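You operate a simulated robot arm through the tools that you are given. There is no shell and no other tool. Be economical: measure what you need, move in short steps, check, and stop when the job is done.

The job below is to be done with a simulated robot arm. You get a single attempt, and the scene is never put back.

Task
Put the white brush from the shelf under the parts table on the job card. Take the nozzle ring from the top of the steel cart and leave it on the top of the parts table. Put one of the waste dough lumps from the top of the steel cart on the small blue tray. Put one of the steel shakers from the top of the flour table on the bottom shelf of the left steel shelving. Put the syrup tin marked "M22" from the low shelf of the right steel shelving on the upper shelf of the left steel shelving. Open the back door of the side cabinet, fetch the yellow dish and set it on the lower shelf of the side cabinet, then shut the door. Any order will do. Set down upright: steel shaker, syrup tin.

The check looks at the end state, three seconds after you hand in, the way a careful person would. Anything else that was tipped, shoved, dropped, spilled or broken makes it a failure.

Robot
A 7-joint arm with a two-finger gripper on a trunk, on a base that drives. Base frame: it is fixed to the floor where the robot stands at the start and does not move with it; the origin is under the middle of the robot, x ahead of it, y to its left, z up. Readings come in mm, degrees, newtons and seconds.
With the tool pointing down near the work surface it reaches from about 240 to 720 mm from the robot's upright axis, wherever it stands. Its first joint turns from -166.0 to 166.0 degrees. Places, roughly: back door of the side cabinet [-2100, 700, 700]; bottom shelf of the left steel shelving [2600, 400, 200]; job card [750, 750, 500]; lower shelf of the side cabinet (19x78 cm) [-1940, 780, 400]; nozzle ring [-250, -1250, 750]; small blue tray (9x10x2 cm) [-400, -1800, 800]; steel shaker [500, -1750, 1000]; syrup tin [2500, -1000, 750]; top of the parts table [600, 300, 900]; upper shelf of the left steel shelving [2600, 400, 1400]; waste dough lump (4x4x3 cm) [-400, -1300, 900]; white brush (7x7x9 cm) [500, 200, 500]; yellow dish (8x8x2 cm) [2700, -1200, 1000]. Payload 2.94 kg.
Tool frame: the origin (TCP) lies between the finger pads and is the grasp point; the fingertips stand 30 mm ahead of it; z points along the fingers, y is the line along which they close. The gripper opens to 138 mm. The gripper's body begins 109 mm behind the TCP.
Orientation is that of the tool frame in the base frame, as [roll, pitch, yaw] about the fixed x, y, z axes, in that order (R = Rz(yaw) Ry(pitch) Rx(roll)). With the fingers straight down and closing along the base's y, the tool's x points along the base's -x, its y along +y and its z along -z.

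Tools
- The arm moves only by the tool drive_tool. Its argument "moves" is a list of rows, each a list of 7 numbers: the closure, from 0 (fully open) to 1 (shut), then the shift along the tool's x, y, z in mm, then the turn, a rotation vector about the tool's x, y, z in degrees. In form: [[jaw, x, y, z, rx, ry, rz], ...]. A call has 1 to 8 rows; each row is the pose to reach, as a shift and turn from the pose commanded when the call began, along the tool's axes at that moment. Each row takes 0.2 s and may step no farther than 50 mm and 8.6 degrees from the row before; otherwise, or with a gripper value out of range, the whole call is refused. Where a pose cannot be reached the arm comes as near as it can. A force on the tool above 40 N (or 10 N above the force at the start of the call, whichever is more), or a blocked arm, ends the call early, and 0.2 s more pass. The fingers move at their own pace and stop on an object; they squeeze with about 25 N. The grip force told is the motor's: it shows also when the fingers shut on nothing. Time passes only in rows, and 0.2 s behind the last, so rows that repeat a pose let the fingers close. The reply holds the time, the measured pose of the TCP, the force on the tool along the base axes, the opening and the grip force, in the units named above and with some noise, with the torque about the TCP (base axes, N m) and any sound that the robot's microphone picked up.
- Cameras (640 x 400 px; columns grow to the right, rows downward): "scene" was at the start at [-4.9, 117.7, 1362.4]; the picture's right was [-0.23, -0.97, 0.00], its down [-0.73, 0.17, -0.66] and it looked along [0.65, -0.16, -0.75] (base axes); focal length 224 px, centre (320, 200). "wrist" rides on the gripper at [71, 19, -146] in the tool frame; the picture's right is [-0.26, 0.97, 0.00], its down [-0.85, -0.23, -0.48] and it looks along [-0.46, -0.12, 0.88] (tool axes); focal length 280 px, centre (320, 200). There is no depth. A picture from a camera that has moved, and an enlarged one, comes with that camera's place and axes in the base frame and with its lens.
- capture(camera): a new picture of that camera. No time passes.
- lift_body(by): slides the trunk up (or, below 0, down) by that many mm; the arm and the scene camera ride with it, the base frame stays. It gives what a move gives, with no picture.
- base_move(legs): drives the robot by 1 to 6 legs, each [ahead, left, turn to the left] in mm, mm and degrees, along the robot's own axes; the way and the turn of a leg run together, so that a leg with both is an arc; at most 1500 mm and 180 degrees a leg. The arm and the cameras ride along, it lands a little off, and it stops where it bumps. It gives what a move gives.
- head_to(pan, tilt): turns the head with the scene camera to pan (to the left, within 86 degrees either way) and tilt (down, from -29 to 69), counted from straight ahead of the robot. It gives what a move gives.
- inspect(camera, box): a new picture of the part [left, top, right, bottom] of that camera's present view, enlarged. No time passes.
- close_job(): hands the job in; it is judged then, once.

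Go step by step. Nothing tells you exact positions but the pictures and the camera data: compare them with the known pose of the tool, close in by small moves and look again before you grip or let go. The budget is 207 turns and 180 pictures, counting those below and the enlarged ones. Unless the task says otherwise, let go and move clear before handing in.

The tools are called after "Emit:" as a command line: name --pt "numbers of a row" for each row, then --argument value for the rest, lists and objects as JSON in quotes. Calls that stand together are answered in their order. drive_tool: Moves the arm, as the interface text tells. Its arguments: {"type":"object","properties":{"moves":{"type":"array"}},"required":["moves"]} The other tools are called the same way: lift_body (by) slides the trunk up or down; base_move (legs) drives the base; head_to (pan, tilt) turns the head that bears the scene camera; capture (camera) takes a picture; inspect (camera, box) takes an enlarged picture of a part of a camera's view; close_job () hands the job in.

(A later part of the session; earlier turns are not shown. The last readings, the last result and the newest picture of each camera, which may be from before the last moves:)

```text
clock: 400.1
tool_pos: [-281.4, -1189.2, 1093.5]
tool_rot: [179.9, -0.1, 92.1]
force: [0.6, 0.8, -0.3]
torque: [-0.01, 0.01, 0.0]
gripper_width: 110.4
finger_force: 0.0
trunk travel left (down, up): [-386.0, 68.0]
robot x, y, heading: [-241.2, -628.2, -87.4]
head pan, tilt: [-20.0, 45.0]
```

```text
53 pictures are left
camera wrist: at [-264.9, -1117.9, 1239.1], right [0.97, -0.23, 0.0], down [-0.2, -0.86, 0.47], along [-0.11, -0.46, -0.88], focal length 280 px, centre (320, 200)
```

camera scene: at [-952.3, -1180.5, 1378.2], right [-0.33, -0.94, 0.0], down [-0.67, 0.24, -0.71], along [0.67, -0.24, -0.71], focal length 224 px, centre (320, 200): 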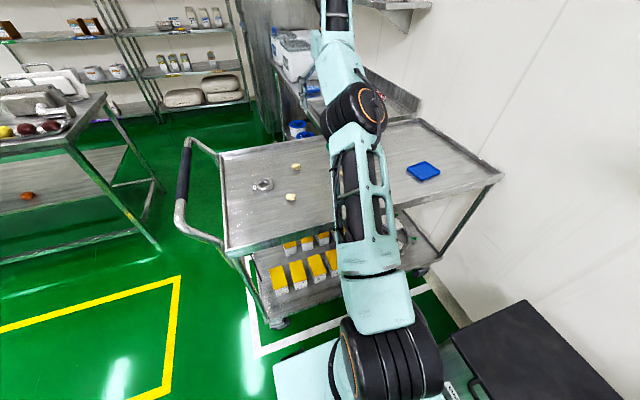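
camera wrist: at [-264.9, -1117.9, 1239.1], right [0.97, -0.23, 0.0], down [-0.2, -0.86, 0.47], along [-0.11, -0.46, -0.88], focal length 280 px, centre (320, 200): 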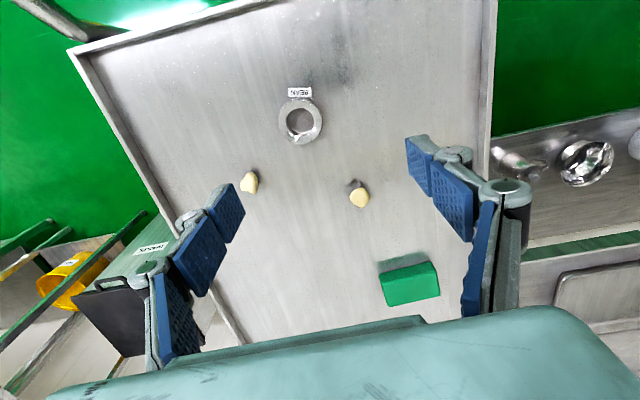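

Ring at (-313,-1197). Centering over it and lowering.

Emit:
drive_tool --pt "0.3 -8 -32 0 0 0 0"

Emit:
lift_body --by -150

Emit:
capture --camera "wrist"

```text
clock: 400.5
tool_pos: [-312.8, -1198.9, 1091.6]
tool_rot: [179.9, 0.0, 92.1]
force: [0.8, 0.1, -1.0]
torque: [-0.05, -0.01, 0.01]
gripper_width: 96.6
finger_force: 0.0
trunk travel left (down, up): [-386.0, 68.0]
robot x, y, heading: [-240.8, -630.0, -87.2]
head pan, tilt: [-20.0, 45.0]
```

```text
clock: 402.2
tool_pos: [-311.6, -1198.6, 943.0]
tool_rot: [179.9, -0.1, 92.1]
force: [0.3, 0.2, 0.1]
torque: [0.0, -0.05, 0.01]
gripper_width: 96.6
finger_force: 0.0
trunk travel left (down, up): [-236.0, 218.0]
robot x, y, heading: [-240.6, -629.0, -87.3]
head pan, tilt: [-20.0, 45.0]
```

```text
52 pictures are left
camera wrist: at [-294.8, -1127.0, 1089.5], right [0.97, -0.23, 0.0], down [-0.2, -0.86, 0.48], along [-0.11, -0.46, -0.88], focal length 280 px, centre (320, 200)
```

wrist: 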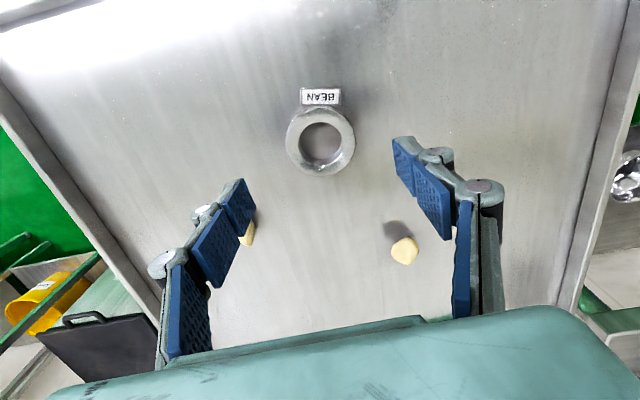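

Centred. Down 70 mm and close.

Emit:
drive_tool --pt "0.3 0 0 36 0 0 0" --pt "0.3 0 0 70 0 0 0" --pt "0.5 0 0 70 0 0 0" --pt "0.7 0 0 70 0 0 0" --pt "0.7 0 0 70 0 0 0" --pt "0.7 0 0 70 0 0 0"

Emit:
drive_tool --pt "0.7 0 0 -45 0 0 0" --pt "0.7 0 0 -90 0 0 0"

Emit:
capture --camera "wrist"

```text
clock: 403.6
tool_pos: [-310.0, -1198.7, 872.7]
tool_rot: [180.0, 0.0, 92.1]
force: [0.3, 0.1, 0.3]
torque: [-0.01, 0.0, 0.02]
gripper_width: 57.4
finger_force: 24.9
trunk travel left (down, up): [-236.0, 218.0]
robot x, y, heading: [-237.0, -627.6, -87.2]
head pan, tilt: [-20.0, 45.0]
```

```text
clock: 404.2
tool_pos: [-309.2, -1198.9, 961.7]
tool_rot: [179.9, 0.0, 92.1]
force: [-0.2, 0.7, -1.7]
torque: [0.02, 0.01, 0.01]
gripper_width: 57.5
finger_force: 25.1
trunk travel left (down, up): [-236.0, 218.0]
robot x, y, heading: [-240.5, -630.4, -87.4]
head pan, tilt: [-20.0, 45.0]
```

```text
51 pictures are left
camera wrist: at [-293.4, -1127.5, 1109.4], right [0.97, -0.23, 0.0], down [-0.2, -0.86, 0.47], along [-0.11, -0.46, -0.88], focal length 280 px, centre (320, 200)
```

wrist: 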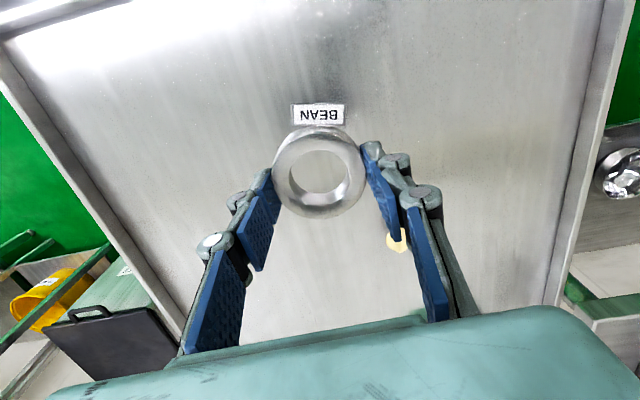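

Ring held. I'll lift, turn to +x, and go to the front of the parts table near y≈370.

Emit:
lift_body --by 90

Emit:
base_move --legs '[[-60, 0, 0], [0, 0, 87.3], [-120, 0, 0], [0, 1040, 0]]'

Emit:
head_to --pan 10 --tilt 45

Emit:
capture --camera "scene"

Emit:
capture --camera "wrist"

```text
clock: 405.5
tool_pos: [-308.2, -1199.6, 1052.2]
tool_rot: [179.9, 0.1, 92.1]
force: [0.1, -0.2, -0.7]
torque: [0.0, 0.01, -0.01]
gripper_width: 57.9
finger_force: 24.7
trunk travel left (down, up): [-326.0, 128.0]
robot x, y, heading: [-241.0, -627.7, -87.2]
head pan, tilt: [-20.0, 45.0]
```

```text
clock: 420.0
tool_pos: [202.8, 372.4, 1052.7]
tool_rot: [179.9, 0.0, 179.7]
force: [-0.1, -0.2, -1.1]
torque: [0.01, -0.04, 0.0]
gripper_width: 57.7
finger_force: 25.1
trunk travel left (down, up): [-326.0, 128.0]
robot x, y, heading: [-362.4, 466.9, 0.1]
head pan, tilt: [-20.0, 45.0]
```

```text
clock: 421.0
tool_pos: [202.6, 372.0, 1052.1]
tool_rot: [179.9, 0.0, 179.7]
force: [-0.8, -0.2, -2.4]
torque: [-0.01, 0.01, -0.01]
gripper_width: 57.6
finger_force: 25.1
trunk travel left (down, up): [-326.0, 128.0]
robot x, y, heading: [-368.4, 471.9, -0.0]
head pan, tilt: [10.0, 45.0]
```

```text
50 pictures are left
camera scene: at [-364.5, 617.4, 1468.2], right [0.17, -0.98, 0.0], down [-0.7, -0.12, -0.71], along [0.7, 0.12, -0.71], focal length 224 px, centre (320, 200)
```

scene: 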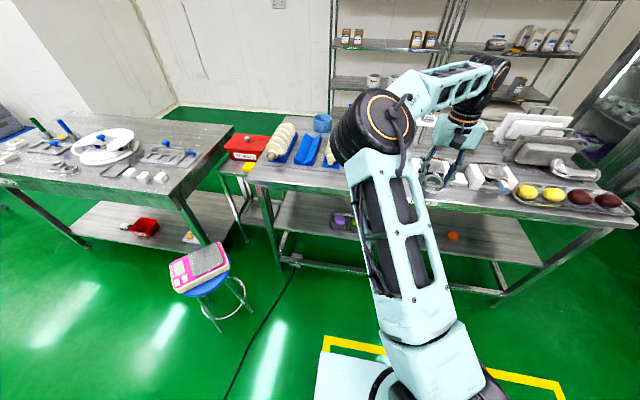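

```text
49 pictures are left
camera wrist: at [131.9, 392.2, 1199.0], right [0.27, 0.96, 0.0], down [0.85, -0.24, 0.47], along [0.46, -0.13, -0.88], focal length 280 px, centre (320, 200)
```

wrist: 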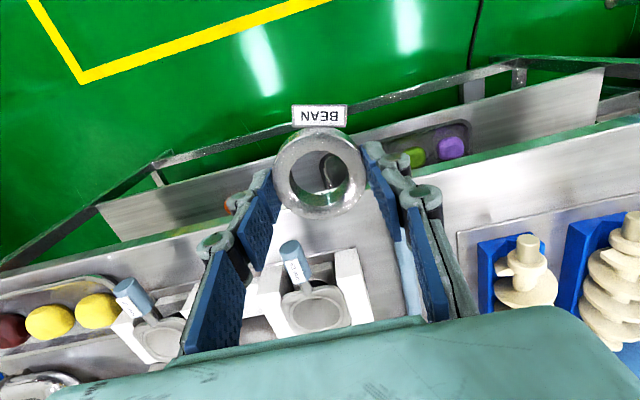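

There's a free strip at the table's front between the ladle (y≈447) and the blue screw trays (y≥526, x≥425). I'll go to (355,503) and lower.

Emit:
base_move --legs '[[0, 131, 0], [155, 0, 0]]'

Emit:
lift_body --by -90

Emit:
capture --camera "wrist"

```text
clock: 423.8
tool_pos: [355.5, 506.1, 1052.5]
tool_rot: [179.9, -0.1, 179.5]
force: [-1.1, -0.7, -1.3]
torque: [0.0, 0.0, 0.02]
gripper_width: 57.6
finger_force: 25.0
trunk travel left (down, up): [-326.0, 128.0]
robot x, y, heading: [-209.2, 602.6, -0.0]
head pan, tilt: [10.0, 45.0]
```

```text
clock: 425.0
tool_pos: [355.6, 506.1, 962.5]
tool_rot: [179.9, 0.0, 179.3]
force: [-0.6, -0.7, -1.7]
torque: [0.03, 0.0, 0.0]
gripper_width: 57.8
finger_force: 24.9
trunk travel left (down, up): [-236.0, 218.0]
robot x, y, heading: [-216.1, 600.4, 0.2]
head pan, tilt: [10.0, 45.0]
```

```text
48 pictures are left
camera wrist: at [284.2, 525.9, 1109.1], right [0.27, 0.96, 0.0], down [0.85, -0.24, 0.47], along [0.46, -0.13, -0.88], focal length 280 px, centre (320, 200)
```

wrist: 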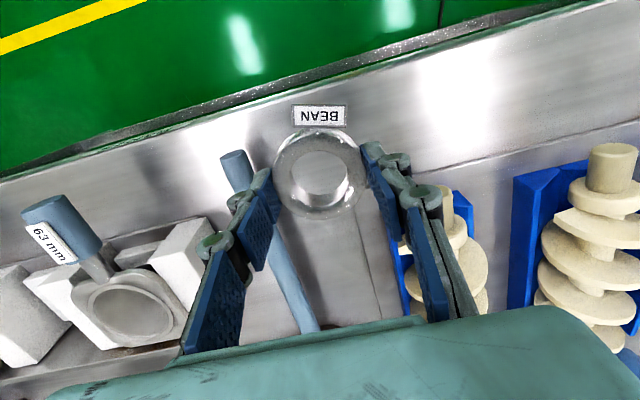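

Clear of the ladle (y≈431) and trays. Shifting 12 mm inward and lowering until contact.

Emit:
drive_tool --pt "0.7 -12 2 30 0 0 0" --pt "0.7 -12 2 60 0 0 0"

Emit:
drive_tool --pt "0.7 0 0 3 0 0 0" --pt "0.7 0 0 6 0 0 0" --pt "0.7 0 0 9 0 0 0"

Emit:
capture --camera "wrist"

```text
clock: 425.6
tool_pos: [366.0, 508.7, 900.2]
tool_rot: [179.9, 0.0, 179.5]
force: [0.6, 0.5, -1.6]
torque: [0.03, -0.01, 0.01]
gripper_width: 57.7
finger_force: 24.7
trunk travel left (down, up): [-236.0, 218.0]
robot x, y, heading: [-209.4, 602.9, -0.1]
head pan, tilt: [10.0, 45.0]
```

```text
clock: 426.4
tool_pos: [367.0, 508.7, 893.9]
tool_rot: [179.9, 0.0, 179.4]
force: [-0.3, -0.1, -0.6]
torque: [0.0, -0.04, -0.02]
gripper_width: 57.8
finger_force: 25.0
trunk travel left (down, up): [-236.0, 218.0]
robot x, y, heading: [-210.6, 602.1, -0.0]
head pan, tilt: [10.0, 45.0]
```

```text
47 pictures are left
camera wrist: at [295.8, 528.0, 1039.7], right [0.27, 0.96, 0.0], down [0.85, -0.24, 0.47], along [0.46, -0.13, -0.88], focal length 280 px, centre (320, 200)
```

wrist: 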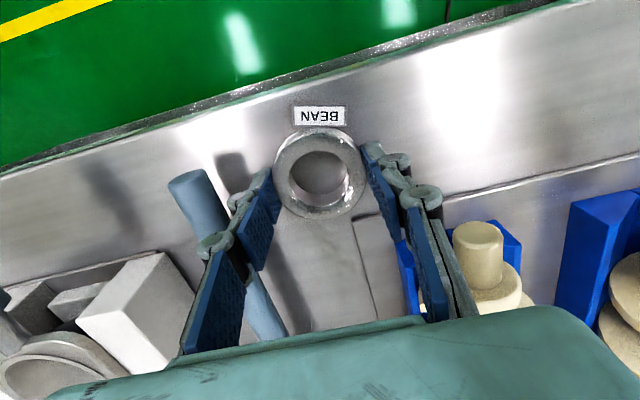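

Almost on the surface; a touch lower, then open slightly and rise.

Emit:
drive_tool --pt "0.7 0 0 2.5 0 0 0" --pt "0.6 0 0 2 0 0 0" --pt "0.48 0 0 2 0 0 0" --pt "0.48 0 0 2 0 0 0" --pt "0.48 0 0 -40 0 0 0" --pt "0.48 0 0 -88 0 0 0"

Emit:
lift_body --by 90

Emit:
capture --camera "wrist"

```text
clock: 427.8
tool_pos: [365.8, 508.5, 984.0]
tool_rot: [179.9, -0.1, 179.2]
force: [1.2, -0.1, 0.3]
torque: [-0.01, 0.02, -0.04]
gripper_width: 71.6
finger_force: 0.0
trunk travel left (down, up): [-236.0, 218.0]
robot x, y, heading: [-212.0, 600.6, 0.2]
head pan, tilt: [10.0, 45.0]
```

```text
clock: 429.1
tool_pos: [367.9, 508.7, 1073.2]
tool_rot: [179.9, 0.0, 179.4]
force: [0.5, 0.0, 0.5]
torque: [-0.03, -0.01, -0.01]
gripper_width: 71.9
finger_force: 0.1
trunk travel left (down, up): [-326.0, 128.0]
robot x, y, heading: [-207.0, 602.7, 0.3]
head pan, tilt: [10.0, 45.0]
```

```text
46 pictures are left
camera wrist: at [296.5, 529.3, 1218.7], right [0.27, 0.96, 0.0], down [0.85, -0.24, 0.47], along [0.46, -0.13, -0.88], focal length 280 px, centre (320, 200)
```

wrist: 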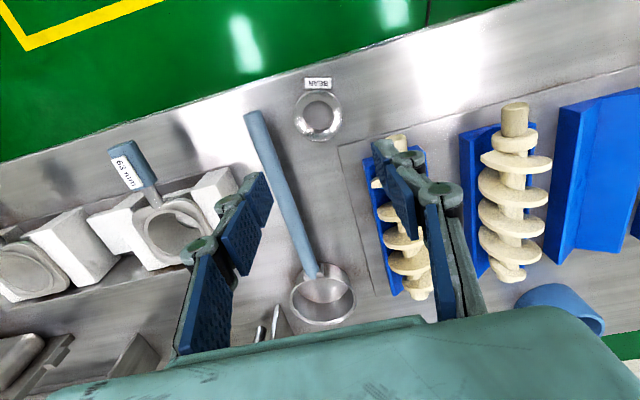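

The ring lies on the parts table. Now the side cabinet: I back off, turn around to -x and look.

Emit:
base_move --legs '[[-350, 0, 0], [0, -200, 0], [0, 0, 180]]'

Emit:
head_to --pan 0 --tilt 25

Emit:
capture --camera "scene"

```text
clock: 440.6
tool_pos: [-1131.6, 515.7, 1071.9]
tool_rot: [180.0, 0.0, -2.5]
force: [0.1, -0.9, 0.2]
torque: [0.01, 0.01, 0.02]
gripper_width: 71.7
finger_force: 0.0
trunk travel left (down, up): [-326.0, 128.0]
robot x, y, heading: [-556.7, 407.0, 177.8]
head pan, tilt: [10.0, 45.0]
```

```text
clock: 441.4
tool_pos: [-1133.4, 515.9, 1072.4]
tool_rot: [179.9, 0.0, -2.5]
force: [-0.4, 0.0, 1.2]
torque: [-0.03, 0.01, -0.01]
gripper_width: 71.7
finger_force: 0.0
trunk travel left (down, up): [-326.0, 128.0]
robot x, y, heading: [-560.9, 402.9, 178.1]
head pan, tilt: [0.0, 25.0]
```

```text
45 pictures are left
camera scene: at [-575.9, 269.6, 1498.7], right [0.03, 1.0, 0.0], down [0.42, -0.01, -0.91], along [-0.91, 0.03, -0.42], focal length 224 px, centre (320, 200)
```

scene: 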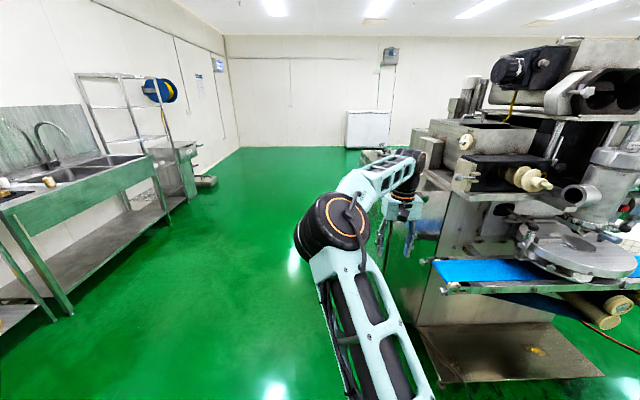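

A big machine stands right; the cabinet spot is hidden behind my hand. I'll shift left (−y) and ahead to see it.

Emit:
base_move --legs '[[0, 450, 2], [700, 0, 0]]'

Emit:
head_to --pan -35 --tilt 25

Emit:
capture --camera "scene"

```text
clock: 449.3
tool_pos: [-1834.5, 44.7, 1073.4]
tool_rot: [179.9, 0.0, -0.8]
force: [-0.4, 0.2, 0.7]
torque: [-0.01, 0.01, 0.0]
gripper_width: 71.8
finger_force: 0.0
trunk travel left (down, up): [-326.0, 128.0]
robot x, y, heading: [-1255.9, -53.1, 179.6]
head pan, tilt: [0.0, 25.0]
```

```text
clock: 450.3
tool_pos: [-1833.3, 45.3, 1071.9]
tool_rot: [179.9, -0.1, -0.9]
force: [0.4, 0.2, -0.9]
torque: [0.05, 0.03, -0.02]
gripper_width: 72.2
finger_force: 0.2
trunk travel left (down, up): [-326.0, 128.0]
robot x, y, heading: [-1253.5, -49.6, 179.7]
head pan, tilt: [-35.0, 25.0]
```

```text
44 pictures are left
camera scene: at [-1253.5, -131.2, 1498.8], right [0.58, 0.82, 0.0], down [0.35, -0.24, -0.91], along [-0.74, 0.52, -0.42], focal length 224 px, centre (320, 200)
```

scene: 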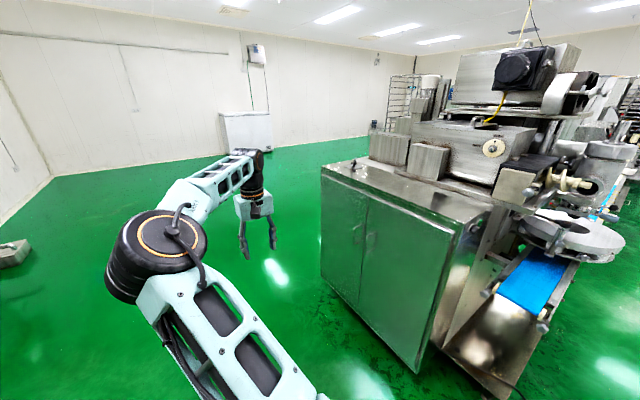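

The side cabinet is below the machine, two leaves facing -y; the "back" leaf is the far one (x≈-2100). Zooming to see handles and hinges.

Emit:
inspect --camera "scene" --box '[300, 140, 500, 380]'

```text
1.67 times, centred on (400, 260) of scene
camera zoom: at [-1253.5, -131.2, 1498.8], right [0.58, 0.82, 0.0], down [0.35, -0.24, -0.91], along [-0.74, 0.52, -0.42], focal length 374 px, centre (187, 100)
```

zoom: 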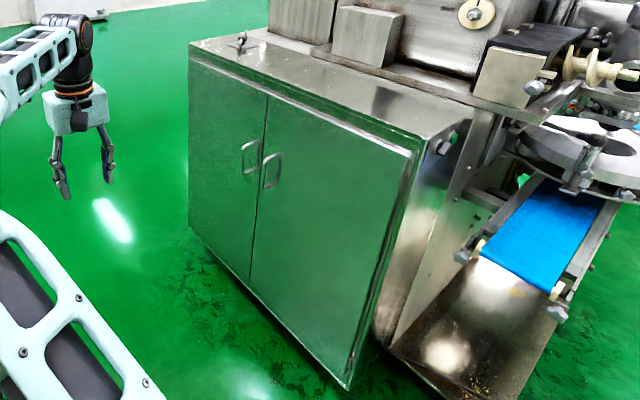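

Left (back) leaf: hinge x≈-2395, its bow handle at about (-2040, ~670, 753), face y≈700. I'll level the tool to ~22° below horizontal in free space, then drive to face the cabinet.

Emit:
drive_tool --pt "0.3 -8 0 11 0 -8.5 0" --pt "0.3 -16 0 22 0 -17 0" --pt "0.3 -24 0 33 0 -25.5 0" --pt "0.3 -32 0 44 0 -34 0" --pt "0.3 -40 0 55 0 -42.5 0" --pt "0.3 -48 0 66 0 -51 0" --pt "0.3 -56 0 77 0 -59.5 0" --pt "0.3 -64 0 88 0 -68 0"

Emit:
base_move --legs '[[880, 0, 0], [0, 0, -89.7]]'

Emit:
lift_body --by -226

Emit:
capture --camera "wrist"

```text
clock: 452.1
tool_pos: [-1898.0, 47.3, 983.8]
tool_rot: [179.8, 67.9, -0.9]
force: [0.1, 0.0, 0.0]
torque: [-0.02, 0.01, -0.01]
gripper_width: 96.6
finger_force: 0.0
trunk travel left (down, up): [-326.0, 128.0]
robot x, y, heading: [-1258.2, -46.4, 179.7]
head pan, tilt: [-35.0, 25.0]
```

```text
clock: 460.6
tool_pos: [-2007.3, 596.2, 984.7]
tool_rot: [179.7, 68.1, -93.4]
force: [0.3, 0.9, 0.1]
torque: [-0.01, 0.01, 0.0]
gripper_width: 96.8
finger_force: 0.1
trunk travel left (down, up): [-326.0, 128.0]
robot x, y, heading: [-2129.7, -41.7, 87.4]
head pan, tilt: [-35.0, 25.0]
```

```text
clock: 463.0
tool_pos: [-2007.9, 597.1, 758.9]
tool_rot: [179.6, 68.0, -93.4]
force: [0.5, 0.2, -0.4]
torque: [0.02, -0.01, -0.04]
gripper_width: 96.5
finger_force: 0.1
trunk travel left (down, up): [-100.0, 354.0]
robot x, y, heading: [-2132.1, -39.9, 87.3]
head pan, tilt: [-35.0, 25.0]
```

```text
42 pictures are left
camera wrist: at [-2036.0, 436.9, 748.4], right [-0.96, 0.15, 0.24], down [0.22, -0.14, 0.96], along [0.18, 0.98, 0.1], focal length 280 px, centre (320, 200)
```

wrist: 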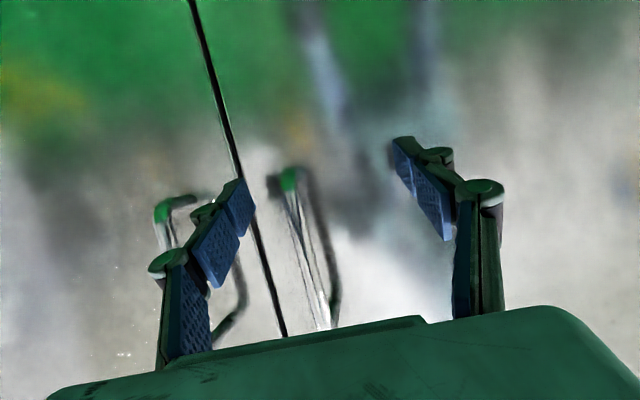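

The back leaf's handle is at x≈-1972, z 750–880. I'll raise and shift to its middle.

Emit:
drive_tool --pt "0.4 -26 -18 -10 0 0 0" --pt "0.4 -52 -36 -21 0 0 0"

Emit:
capture --camera "wrist"

Emit:
head_to --pan -15 --tilt 35

Emit:
capture --camera "scene"

```text
clock: 463.6
tool_pos: [-1972.7, 596.7, 815.1]
tool_rot: [179.8, 68.0, -93.2]
force: [-0.4, 0.0, -0.4]
torque: [0.05, 0.01, 0.0]
gripper_width: 82.7
finger_force: 0.0
trunk travel left (down, up): [-100.0, 354.0]
robot x, y, heading: [-2133.1, -35.7, 87.3]
head pan, tilt: [-35.0, 25.0]
```

```text
41 pictures are left
camera wrist: at [-2000.6, 436.2, 804.8], right [-0.96, 0.15, 0.24], down [0.22, -0.14, 0.97], along [0.18, 0.98, 0.1], focal length 280 px, centre (320, 200)
```

wrist: 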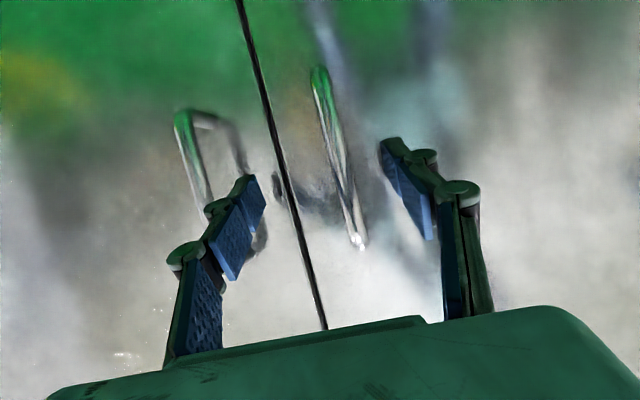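

```text
clock: 464.4
tool_pos: [-1972.9, 595.1, 815.2]
tool_rot: [179.7, 68.0, -93.4]
force: [0.4, -0.5, -0.8]
torque: [0.04, -0.02, 0.02]
gripper_width: 82.8
finger_force: 0.0
trunk travel left (down, up): [-100.0, 354.0]
robot x, y, heading: [-2131.9, -36.1, 87.3]
head pan, tilt: [-15.0, 35.0]
```

```text
40 pictures are left
camera scene: at [-2244.5, -27.9, 1257.1], right [0.95, -0.3, 0.0], down [-0.17, -0.55, -0.82], along [0.25, 0.78, -0.57], focal length 224 px, centre (320, 200)
```

scene: 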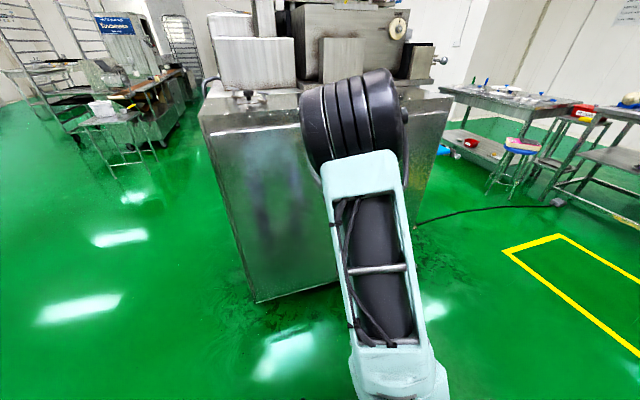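

Triangulating, the handle bar is at x≈-1986, y≈608, z 750–857: already between the jaws. Centering and closing on it.

Emit:
drive_tool --pt "0.4 -3.7 13 9 0 0 0" --pt "0.7 -3.7 13 9 0 0 0" --pt "1 -3.7 13 9 0 0 0" --pt "1 -3.7 13 9 0 0 0" --pt "1 -3.7 13 9 0 0 0"

Emit:
capture --camera "wrist"

```text
clock: 465.6
tool_pos: [-1988.1, 607.1, 814.9]
tool_rot: [179.9, 67.9, -93.2]
force: [-7.2, 0.9, -1.5]
torque: [0.09, -0.06, 0.04]
gripper_width: 10.6
finger_force: 37.2
trunk travel left (down, up): [-100.0, 354.0]
robot x, y, heading: [-2133.3, -38.8, 87.5]
head pan, tilt: [-15.0, 35.0]
```

```text
39 pictures are left
camera wrist: at [-2014.2, 447.0, 805.2], right [-0.96, 0.15, 0.24], down [0.23, -0.13, 0.96], along [0.18, 0.98, 0.1], focal length 280 px, centre (320, 200)
```

wrist: 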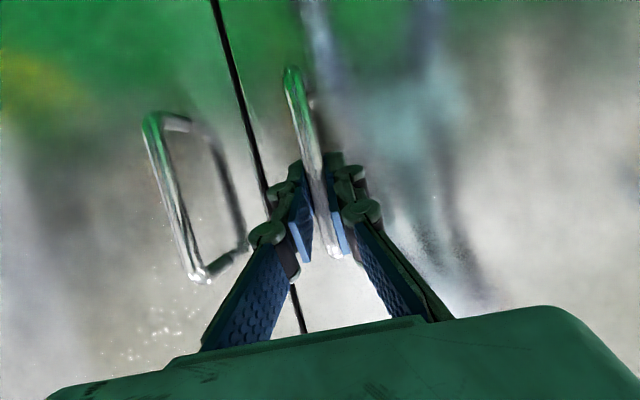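

Handle gripped (10.6 mm). Pulling gently with the base along the door's arc.

Emit:
base_move --legs '[[-60, 8, 0], [-50, 17, 0]]'

Emit:
capture --camera "wrist"

```text
clock: 467.1
tool_pos: [-2015.6, 499.4, 814.2]
tool_rot: [179.9, 68.0, -93.2]
force: [-12.4, 5.0, -1.6]
torque: [0.02, 0.2, 0.09]
gripper_width: 10.3
finger_force: 37.4
trunk travel left (down, up): [-100.0, 354.0]
robot x, y, heading: [-2160.8, -145.3, 87.5]
head pan, tilt: [-15.0, 35.0]
```

```text
38 pictures are left
camera wrist: at [-2043.4, 339.0, 805.2], right [-0.96, 0.15, 0.24], down [0.22, -0.14, 0.97], along [0.18, 0.98, 0.1], focal length 280 px, centre (320, 200)
```

wrist: 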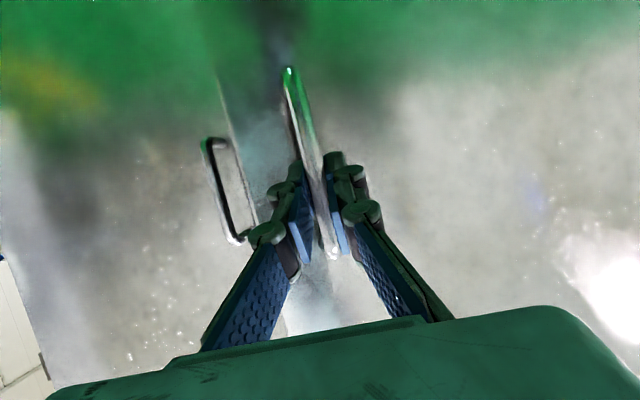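

Door is at about 15°. Continuing along the arc to ~60°.

Emit:
base_move --legs '[[-47, 21, 0], [-45, 26, 0], [-42, 34, 0], [-39, 37, 0]]'

Emit:
base_move --legs '[[-32, 42, 0], [-27, 45, 0], [-22, 48, 0], [-16, 50, 0]]'

Emit:
head_to --pan -15 --tilt 35

Emit:
capture --camera "scene"

```text
clock: 469.8
tool_pos: [-2145.4, 334.6, 815.3]
tool_rot: [179.5, 68.1, -93.0]
force: [-17.2, 26.4, 2.0]
torque: [0.37, 0.52, 0.16]
gripper_width: 10.9
finger_force: 37.5
trunk travel left (down, up): [-100.0, 354.0]
robot x, y, heading: [-2289.1, -313.5, 87.3]
head pan, tilt: [-15.0, 35.0]
```

```text
clock: 473.0
tool_pos: [-2333.9, 246.2, 817.7]
tool_rot: [179.4, 68.2, -93.3]
force: [0.2, -0.6, 0.2]
torque: [0.03, 0.0, 0.0]
gripper_width: 0.0
finger_force: 28.7
trunk travel left (down, up): [-100.0, 354.0]
robot x, y, heading: [-2472.6, -403.1, 87.3]
head pan, tilt: [-15.0, 35.0]
```

```text
clock: 473.6
tool_pos: [-2333.0, 246.0, 816.4]
tool_rot: [179.4, 68.2, -93.2]
force: [-0.6, -0.5, 0.2]
torque: [0.02, 0.04, -0.01]
gripper_width: 0.1
finger_force: 28.8
trunk travel left (down, up): [-100.0, 354.0]
robot x, y, heading: [-2476.8, -404.7, 87.5]
head pan, tilt: [-15.0, 35.0]
```

```text
37 pictures are left
camera scene: at [-2588.8, -391.7, 1257.0], right [0.95, -0.3, 0.0], down [-0.17, -0.55, -0.82], along [0.25, 0.78, -0.57], focal length 224 px, centre (320, 200)
```

scene: 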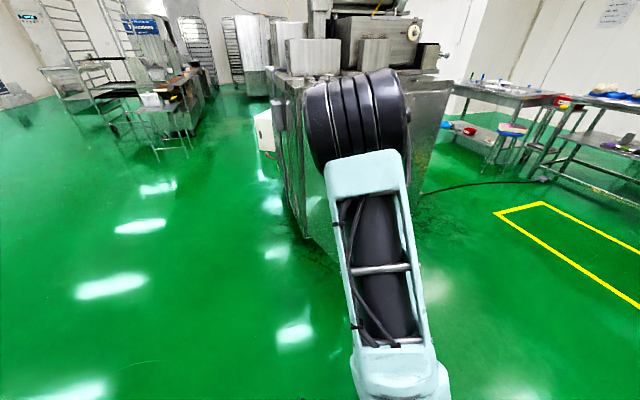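

The grip slipped off past ~55°. Zooming on the door to see its angle.

Emit:
inspect --camera "scene" --box '[220, 50, 460, 270]'

Emit:
capture --camera "wrist"

```text
1.82 times, centred on (340, 160) of scene
camera zoom: at [-2588.8, -391.7, 1257.0], right [0.95, -0.3, 0.0], down [-0.17, -0.55, -0.82], along [0.25, 0.78, -0.57], focal length 408 px, centre (284, 273)
```

zoom: 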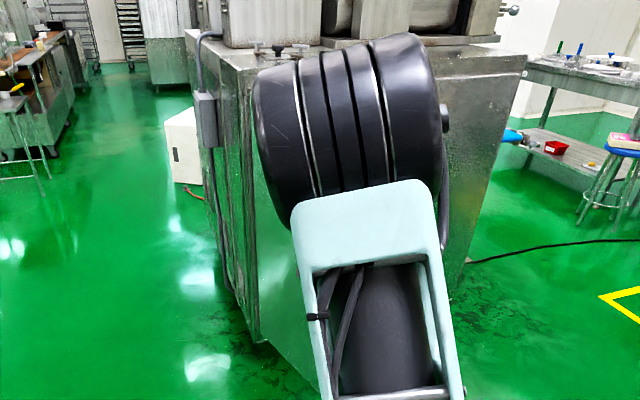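

```text
35 pictures are left
camera wrist: at [-2360.3, 84.6, 805.8], right [-0.96, 0.14, 0.25], down [0.23, -0.14, 0.96], along [0.17, 0.98, 0.1], focal length 280 px, centre (320, 200)
```

wrist: 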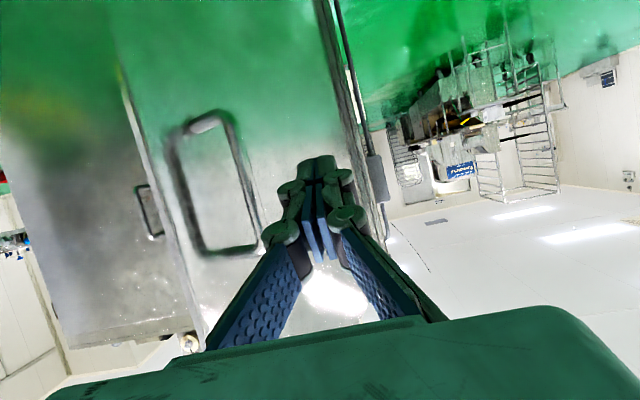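

The door is at about 64°. I'll go round its free edge with closed fingers and push it further open from inside.

Emit:
base_move --legs '[[-150, 0, 2.5], [0, -380, 0], [200, 0, 0], [0, 390, 0]]'

Emit:
capture --camera "wrist"

```text
clock: 483.2
tool_pos: [-2360.4, 300.5, 818.2]
tool_rot: [179.3, 68.2, -91.4]
force: [0.5, 0.7, -0.1]
torque: [0.01, 0.01, -0.01]
gripper_width: 0.1
finger_force: 28.3
trunk travel left (down, up): [-100.0, 354.0]
robot x, y, heading: [-2480.9, -352.1, 89.5]
head pan, tilt: [-15.0, 35.0]
```

```text
34 pictures are left
camera wrist: at [-2381.0, 139.7, 805.9], right [-0.96, 0.11, 0.25], down [0.23, -0.13, 0.96], along [0.14, 0.99, 0.1], focal length 280 px, centre (320, 200)
```

wrist: 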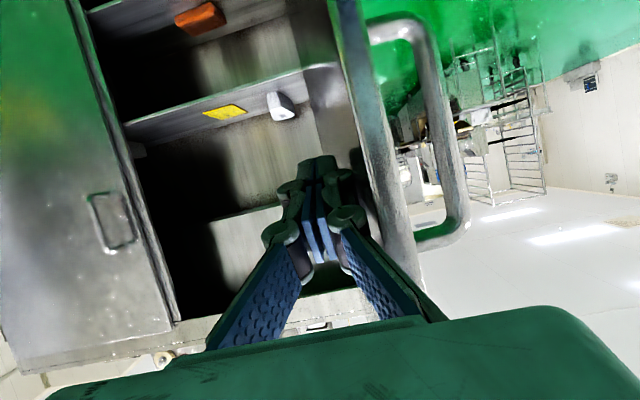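

The door stands open about 90°, and I can see the shelves. Now I'll fetch the dish: back out, turn to +x and drive down the corridor.

Emit:
base_move --legs '[[-335, 0, 0], [0, 0, -89.5], [1310, 0, 0], [1310, 0, 0], [1310, 0, 0]]'

Emit:
drive_tool --pt "0.3 -25 0 0 0 5.3 0" --pt "0.3 -50 0 0 0 10.6 0" --pt "0.3 -75 0 0 0 15.9 0" --pt "0.3 -100 0 0 0 21 0"

```text
clock: 507.5
tool_pos: [2048.5, -820.9, 818.0]
tool_rot: [179.4, 68.1, 179.0]
force: [-0.6, -0.6, -0.5]
torque: [0.0, -0.02, 0.02]
gripper_width: 0.1
finger_force: 28.4
trunk travel left (down, up): [-100.0, 354.0]
robot x, y, heading: [1396.5, -702.6, -0.3]
head pan, tilt: [-15.0, 35.0]
```

```text
clock: 508.5
tool_pos: [2086.9, -822.3, 912.0]
tool_rot: [179.8, 47.3, 179.4]
force: [-1.5, 0.3, -0.2]
torque: [0.04, 0.01, 0.06]
gripper_width: 96.6
finger_force: 0.1
trunk travel left (down, up): [-100.0, 354.0]
robot x, y, heading: [1394.8, -704.5, -0.4]
head pan, tilt: [-15.0, 35.0]
```

Aligning with the parked dish.

Emit:
lift_body --by 82

Emit:
base_move --legs '[[0, 53, 0.4], [210, 0, 0]]'

Emit:
capture --camera "wrist"

```text
clock: 509.7
tool_pos: [2085.6, -821.1, 992.6]
tool_rot: [179.7, 47.2, 179.3]
force: [0.4, 0.5, 0.0]
torque: [0.03, -0.01, 0.02]
gripper_width: 96.5
finger_force: 0.1
trunk travel left (down, up): [-182.0, 272.0]
robot x, y, heading: [1398.8, -704.3, -0.3]
head pan, tilt: [-15.0, 35.0]
```

```text
clock: 512.1
tool_pos: [2294.2, -765.8, 991.7]
tool_rot: [179.6, 47.3, 179.7]
force: [0.1, -0.8, -0.2]
torque: [-0.01, -0.02, -0.02]
gripper_width: 96.6
finger_force: 0.0
trunk travel left (down, up): [-182.0, 272.0]
robot x, y, heading: [1605.5, -648.1, -0.2]
head pan, tilt: [-15.0, 35.0]
```

```text
33 pictures are left
camera wrist: at [2139.5, -745.4, 1040.3], right [0.18, 0.96, 0.2], down [0.23, -0.23, 0.95], along [0.96, -0.13, -0.26], focal length 280 px, centre (320, 200)
```

wrist: 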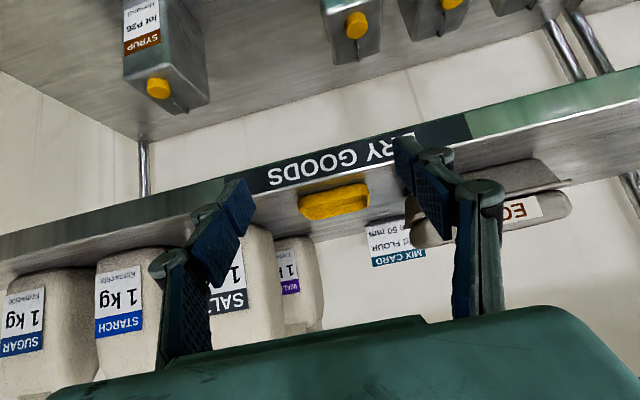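

Same view as when I left it. Moving in 134 mm, gripping and lifting.

Emit:
drive_tool --pt "0.3 -23 -1 25 0 0 0" --pt "0.3 -46 -2 49 0 0 0" --pt "0.3 -69 -2 74 0 0 0" --pt "0.3 -90 -2 100 0 0 0" --pt "0.45 -90 -2 100 0 0 0" --pt "0.6 -90 -2 100 0 0 0" --pt "0.6 -90 -2 100 0 0 0" --pt "0.6 -90 -2 100 0 0 0"

Emit:
drive_tool --pt "0.6 -15 0 -13 0 0 0" --pt "0.6 -29 0 -27 0 0 0" --pt "0.6 -14 0 -43 0 0 0" --pt "0.6 1 0 -59 0 0 0" --pt "0.6 25 0 -86 0 0 0"

Emit:
capture --camera "wrist"

```text
clock: 513.9
tool_pos: [2430.5, -770.0, 993.3]
tool_rot: [179.7, 47.3, 179.6]
force: [1.3, -0.1, 3.6]
torque: [0.04, 0.03, -0.06]
gripper_width: 70.8
finger_force: 25.1
trunk travel left (down, up): [-182.0, 272.0]
robot x, y, heading: [1606.1, -651.5, -0.1]
head pan, tilt: [-15.0, 35.0]
```

```text
clock: 515.1
tool_pos: [2348.5, -768.0, 1031.3]
tool_rot: [179.7, 47.3, 179.6]
force: [0.6, 0.3, -0.8]
torque: [0.0, -0.01, 0.02]
gripper_width: 70.8
finger_force: 25.2
trunk travel left (down, up): [-182.0, 272.0]
robot x, y, heading: [1605.2, -652.3, 0.1]
head pan, tilt: [-15.0, 35.0]
```

```text
32 pictures are left
camera wrist: at [2194.5, -748.0, 1078.4], right [0.18, 0.96, 0.2], down [0.23, -0.23, 0.95], along [0.96, -0.13, -0.26], focal length 280 px, centre (320, 200)
```

wrist: 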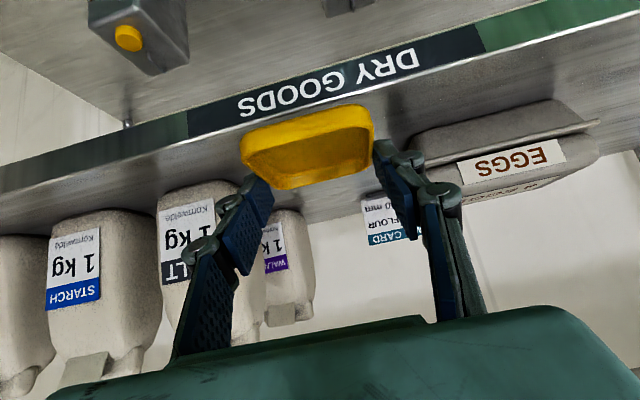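

Dish held. Backing off, shifting the hand left relative to the body (to keep the base clear of the open door later), then returning to the cabinet.

Emit:
base_move --legs '[[-210, 0, 0], [0, -55, 0]]'

Emit:
drive_tool --pt "0.6 0 44 0 0 0 0" --pt "0.6 0 88 0 0 0 0" --pt "0.6 0 132 0 0 0 0" --pt "0.6 0 176 0 0 0 0" --pt "0.6 0 218 0 0 0 0"

Emit:
base_move --legs '[[-1150, 0, 0], [-1150, 0, 0], [-1150, 0, 0], [0, 0, 90]]'

Emit:
head_to --pan 0 --tilt 35

Emit:
capture --camera "scene"

```text
clock: 517.5
tool_pos: [2141.1, -822.9, 1030.8]
tool_rot: [179.7, 47.2, 179.6]
force: [0.5, -0.5, 0.4]
torque: [0.01, -0.02, 0.02]
gripper_width: 70.9
finger_force: 25.0
trunk travel left (down, up): [-182.0, 272.0]
robot x, y, heading: [1396.7, -705.1, -0.2]
head pan, tilt: [-15.0, 35.0]
```

```text
clock: 518.7
tool_pos: [2142.2, -605.1, 1032.1]
tool_rot: [179.7, 47.3, 179.7]
force: [0.1, 0.2, -0.1]
torque: [0.05, 0.02, 0.01]
gripper_width: 71.0
finger_force: 25.1
trunk travel left (down, up): [-182.0, 272.0]
robot x, y, heading: [1391.7, -703.8, -0.1]
head pan, tilt: [-15.0, 35.0]
```

```text
clock: 539.4
tool_pos: [-2171.4, 12.8, 1031.9]
tool_rot: [179.6, 47.3, -90.6]
force: [-0.2, -0.2, -0.5]
torque: [0.0, -0.04, -0.01]
gripper_width: 70.8
finger_force: 24.5
trunk travel left (down, up): [-182.0, 272.0]
robot x, y, heading: [-2075.7, -734.6, 89.7]
head pan, tilt: [-15.0, 35.0]
```

```text
clock: 540.1
tool_pos: [-2172.9, 12.1, 1032.6]
tool_rot: [179.8, 47.2, -90.4]
force: [-0.2, -0.5, -0.6]
torque: [0.0, 0.01, -0.02]
gripper_width: 70.9
finger_force: 24.8
trunk travel left (down, up): [-182.0, 272.0]
robot x, y, heading: [-2070.3, -732.1, 89.9]
head pan, tilt: [0.0, 35.0]
```

```text
31 pictures are left
camera scene: at [-2208.5, -725.2, 1339.0], right [1.0, 0.0, 0.0], down [0.0, -0.57, -0.82], along [0.0, 0.82, -0.57], focal length 224 px, centre (320, 200)
```

scene: 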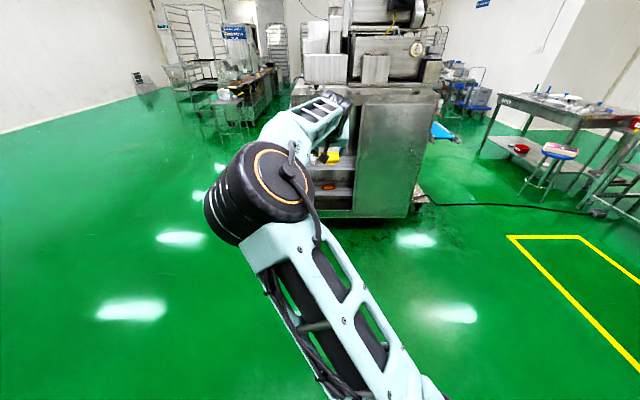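

Zooming on the cabinet opening.

Emit:
inspect --camera "scene" --box '[270, 90, 450, 230]'

Emit:
capture --camera "wrist"

```text
2.86 times, centred on (360, 160) of scene
camera zoom: at [-2208.5, -725.2, 1339.0], right [1.0, 0.0, 0.0], down [0.0, -0.57, -0.82], along [0.0, 0.82, -0.57], focal length 641 px, centre (206, 314)
```

zoom: 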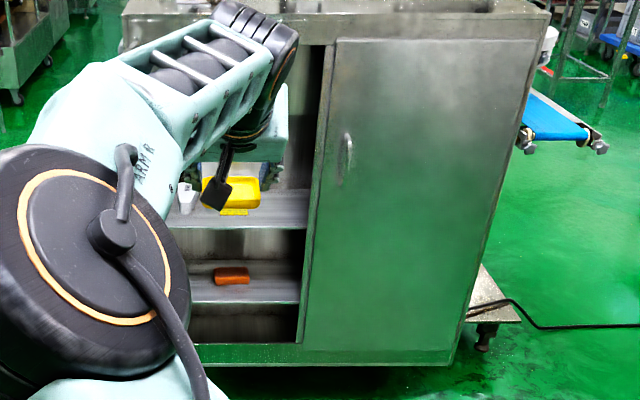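

```text
29 pictures are left
camera wrist: at [-2192.6, -142.0, 1079.1], right [-0.96, 0.18, 0.2], down [0.24, 0.23, 0.95], along [0.13, 0.96, -0.26], focal length 280 px, centre (320, 200)
```

wrist: 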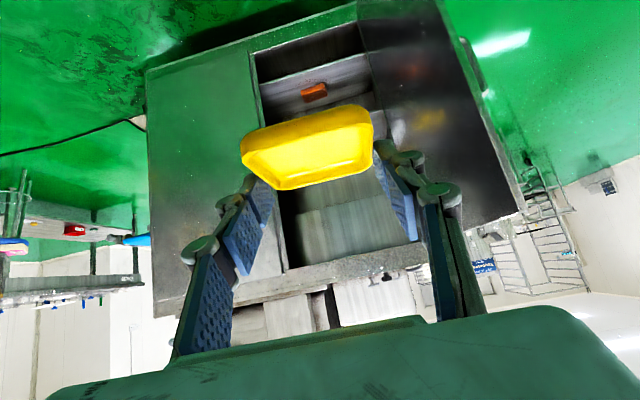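

The lower shelf (z≈407) carries an orange block at x −2187…−2089; the leaf edge is at x≈−1933. I'll place the dish right of the block at x≈−2018. Lining up and lowering.

Emit:
base_move --legs '[[0, -154, 0.3]]'

Emit:
lift_body --by -182

Emit:
drive_tool --pt "0.6 41.6 0 23.1 0 0 0" --pt "0.6 83.2 0 46.2 0 0 0" --pt "0.6 124.8 0 69.4 0 0 0" --pt "0.6 166.4 0 92.5 0 0 0" --pt "0.6 208 0 115.6 0 0 0" --pt "0.6 249.5 0 138.8 0 0 0" --pt "0.6 291 0 162 0 0 0" --pt "0.6 332.7 0 185 0 0 0"

Emit:
base_move --legs '[[500, 0, 0]]'

Emit:
capture --camera "wrist"

```text
clock: 542.1
tool_pos: [-2021.2, 11.8, 1030.8]
tool_rot: [179.7, 47.2, -90.2]
force: [0.3, -0.2, -0.8]
torque: [0.0, -0.01, -0.04]
gripper_width: 70.9
finger_force: 24.7
trunk travel left (down, up): [-182.0, 272.0]
robot x, y, heading: [-1916.5, -736.0, 89.9]
head pan, tilt: [0.0, 35.0]
```

```text
clock: 544.1
tool_pos: [-2021.6, 11.3, 850.7]
tool_rot: [179.8, 47.3, -90.2]
force: [1.0, -0.4, -0.4]
torque: [0.02, 0.0, 0.03]
gripper_width: 70.9
finger_force: 25.0
trunk travel left (down, up): [0.0, 454.0]
robot x, y, heading: [-1916.9, -734.1, 90.0]
head pan, tilt: [0.0, 35.0]
```

```text
clock: 546.0
tool_pos: [-2022.8, -79.1, 478.7]
tool_rot: [179.7, 47.3, -90.3]
force: [-0.4, -0.7, -0.1]
torque: [-0.04, -0.02, 0.01]
gripper_width: 71.0
finger_force: 24.8
trunk travel left (down, up): [0.0, 454.0]
robot x, y, heading: [-1917.1, -737.6, 90.2]
head pan, tilt: [0.0, 35.0]
```

```text
clock: 549.0
tool_pos: [-2021.1, 432.9, 478.3]
tool_rot: [179.8, 47.2, -90.4]
force: [-0.5, 0.9, -0.4]
torque: [0.0, -0.01, -0.01]
gripper_width: 70.9
finger_force: 25.3
trunk travel left (down, up): [0.0, 454.0]
robot x, y, heading: [-1916.6, -218.9, 90.1]
head pan, tilt: [0.0, 35.0]
```

```text
28 pictures are left
camera wrist: at [-2040.5, 278.0, 526.9], right [-0.96, 0.18, 0.2], down [0.23, 0.23, 0.95], along [0.13, 0.96, -0.26], focal length 280 px, centre (320, 200)
```

wrist: 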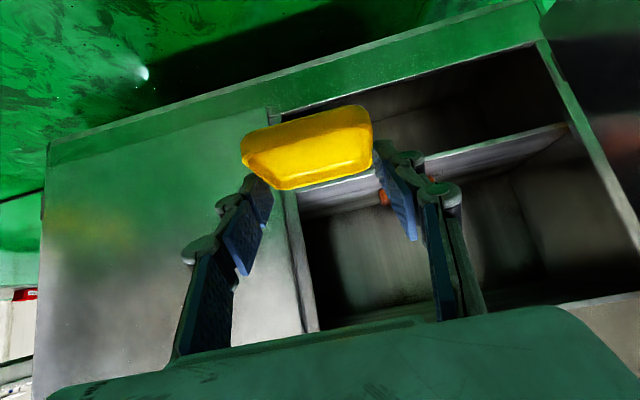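

Clearances are small but workable. Shifting 5 mm left and moving to the threshold.

Emit:
base_move --legs '[[190, 6, -0.1]]'

Emit:
capture --camera "wrist"

Emit:
inspect --camera "scene" --box '[180, 60, 420, 260]'

```text
clock: 550.5
tool_pos: [-2025.1, 626.0, 479.2]
tool_rot: [179.7, 47.3, -90.5]
force: [0.1, 0.5, -0.4]
torque: [0.01, -0.03, 0.01]
gripper_width: 70.7
finger_force: 25.0
trunk travel left (down, up): [0.0, 454.0]
robot x, y, heading: [-1923.2, -29.9, 89.8]
head pan, tilt: [0.0, 35.0]
```

```text
27 pictures are left
camera wrist: at [-2045.4, 471.4, 527.0], right [-0.96, 0.18, 0.2], down [0.23, 0.23, 0.95], along [0.13, 0.96, -0.26], focal length 280 px, centre (320, 200)
```

wrist: 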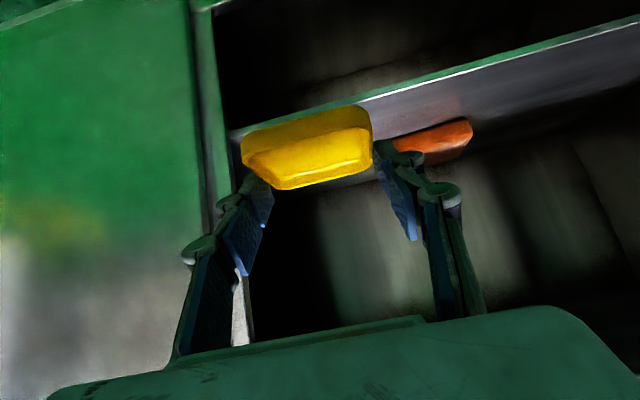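

```text
2.00 times, centred on (300, 160) of scene
camera zoom: at [-2059.2, -21.0, 1157.0], right [1.0, 0.0, 0.0], down [0.0, -0.57, -0.82], along [0.0, 0.82, -0.57], focal length 448 px, centre (360, 280)
```

zoom: 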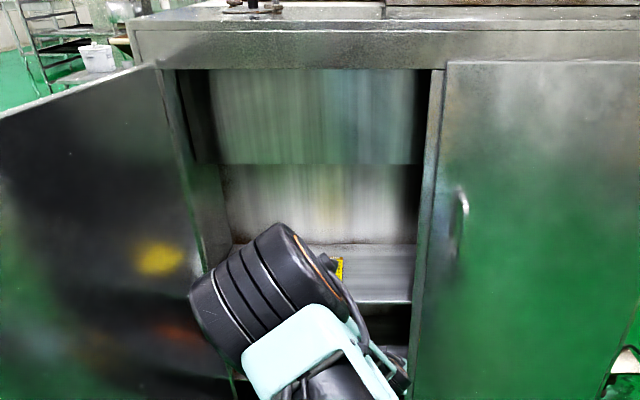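

The mullion is near x≈-1957, so I'll stay shallow: dish just inside the shelf's front (shelf front y≈672) at x≈-2030. Moving in 76 mm with the arm.

Emit:
drive_tool --pt "0.6 -17 3 19 0 0 0" --pt "0.6 -34 5 37 0 0 0" --pt "0.6 -51.6 5 56 0 0 0"

Emit:
drive_tool --pt "0.6 9 0 8 0 0 0" --pt "0.6 16 0 15 0 0 0"

Emit:
capture --camera "wrist"

```text
clock: 551.3
tool_pos: [-2031.7, 701.7, 479.8]
tool_rot: [179.6, 47.2, -90.5]
force: [-0.3, 1.1, -0.4]
torque: [-0.02, 0.0, 0.03]
gripper_width: 70.6
finger_force: 24.9
trunk travel left (down, up): [0.0, 454.0]
robot x, y, heading: [-1924.2, -26.4, 89.7]
head pan, tilt: [0.0, 35.0]
```

```text
clock: 551.9
tool_pos: [-2030.5, 702.6, 455.9]
tool_rot: [179.6, 47.3, -90.5]
force: [0.0, -0.1, -0.8]
torque: [-0.01, 0.02, 0.02]
gripper_width: 71.1
finger_force: 25.6
trunk travel left (down, up): [0.0, 454.0]
robot x, y, heading: [-1925.7, -29.9, 89.9]
head pan, tilt: [0.0, 35.0]
```

```text
25 pictures are left
camera wrist: at [-2049.6, 548.0, 505.1], right [-0.96, 0.18, 0.2], down [0.24, 0.23, 0.95], along [0.13, 0.96, -0.26], focal length 280 px, centre (320, 200)
```

wrist: 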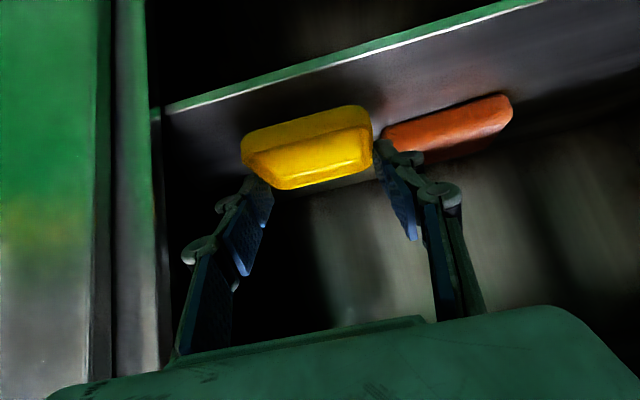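

Clear of the orange block in depth. Lowering to contact.

Emit:
drive_tool --pt "0.6 3 0 2.8 0 0 0" --pt "0.6 5.1 0 4.8 0 0 0"

Emit:
drive_tool --pt "0.6 2.2 0 2 0 0 0" --pt "0.6 4.4 0 4 0 0 0"

Emit:
drive_tool --pt "0.6 1.5 0 1.4 0 0 0" --pt "0.6 3 0 2.7 0 0 0"

```text
clock: 552.5
tool_pos: [-2030.7, 703.0, 449.4]
tool_rot: [179.8, 47.4, -90.4]
force: [0.2, -0.2, -0.6]
torque: [-0.04, -0.04, -0.01]
gripper_width: 70.8
finger_force: 24.9
trunk travel left (down, up): [0.0, 454.0]
robot x, y, heading: [-1923.8, -32.8, 89.7]
head pan, tilt: [0.0, 35.0]
```

```text
clock: 553.1
tool_pos: [-2029.3, 703.8, 443.5]
tool_rot: [179.7, 47.2, -90.4]
force: [-0.3, -1.6, -0.6]
torque: [0.02, 0.01, -0.03]
gripper_width: 71.0
finger_force: 25.0
trunk travel left (down, up): [0.0, 454.0]
robot x, y, heading: [-1922.8, -30.3, 89.9]
head pan, tilt: [0.0, 35.0]
```

```text
clock: 553.7
tool_pos: [-2031.5, 703.0, 441.4]
tool_rot: [179.6, 47.2, -90.4]
force: [1.0, 0.8, -0.6]
torque: [0.01, 0.0, -0.02]
gripper_width: 70.8
finger_force: 25.6
trunk travel left (down, up): [0.0, 454.0]
robot x, y, heading: [-1923.8, -31.0, 90.0]
head pan, tilt: [0.0, 35.0]
```

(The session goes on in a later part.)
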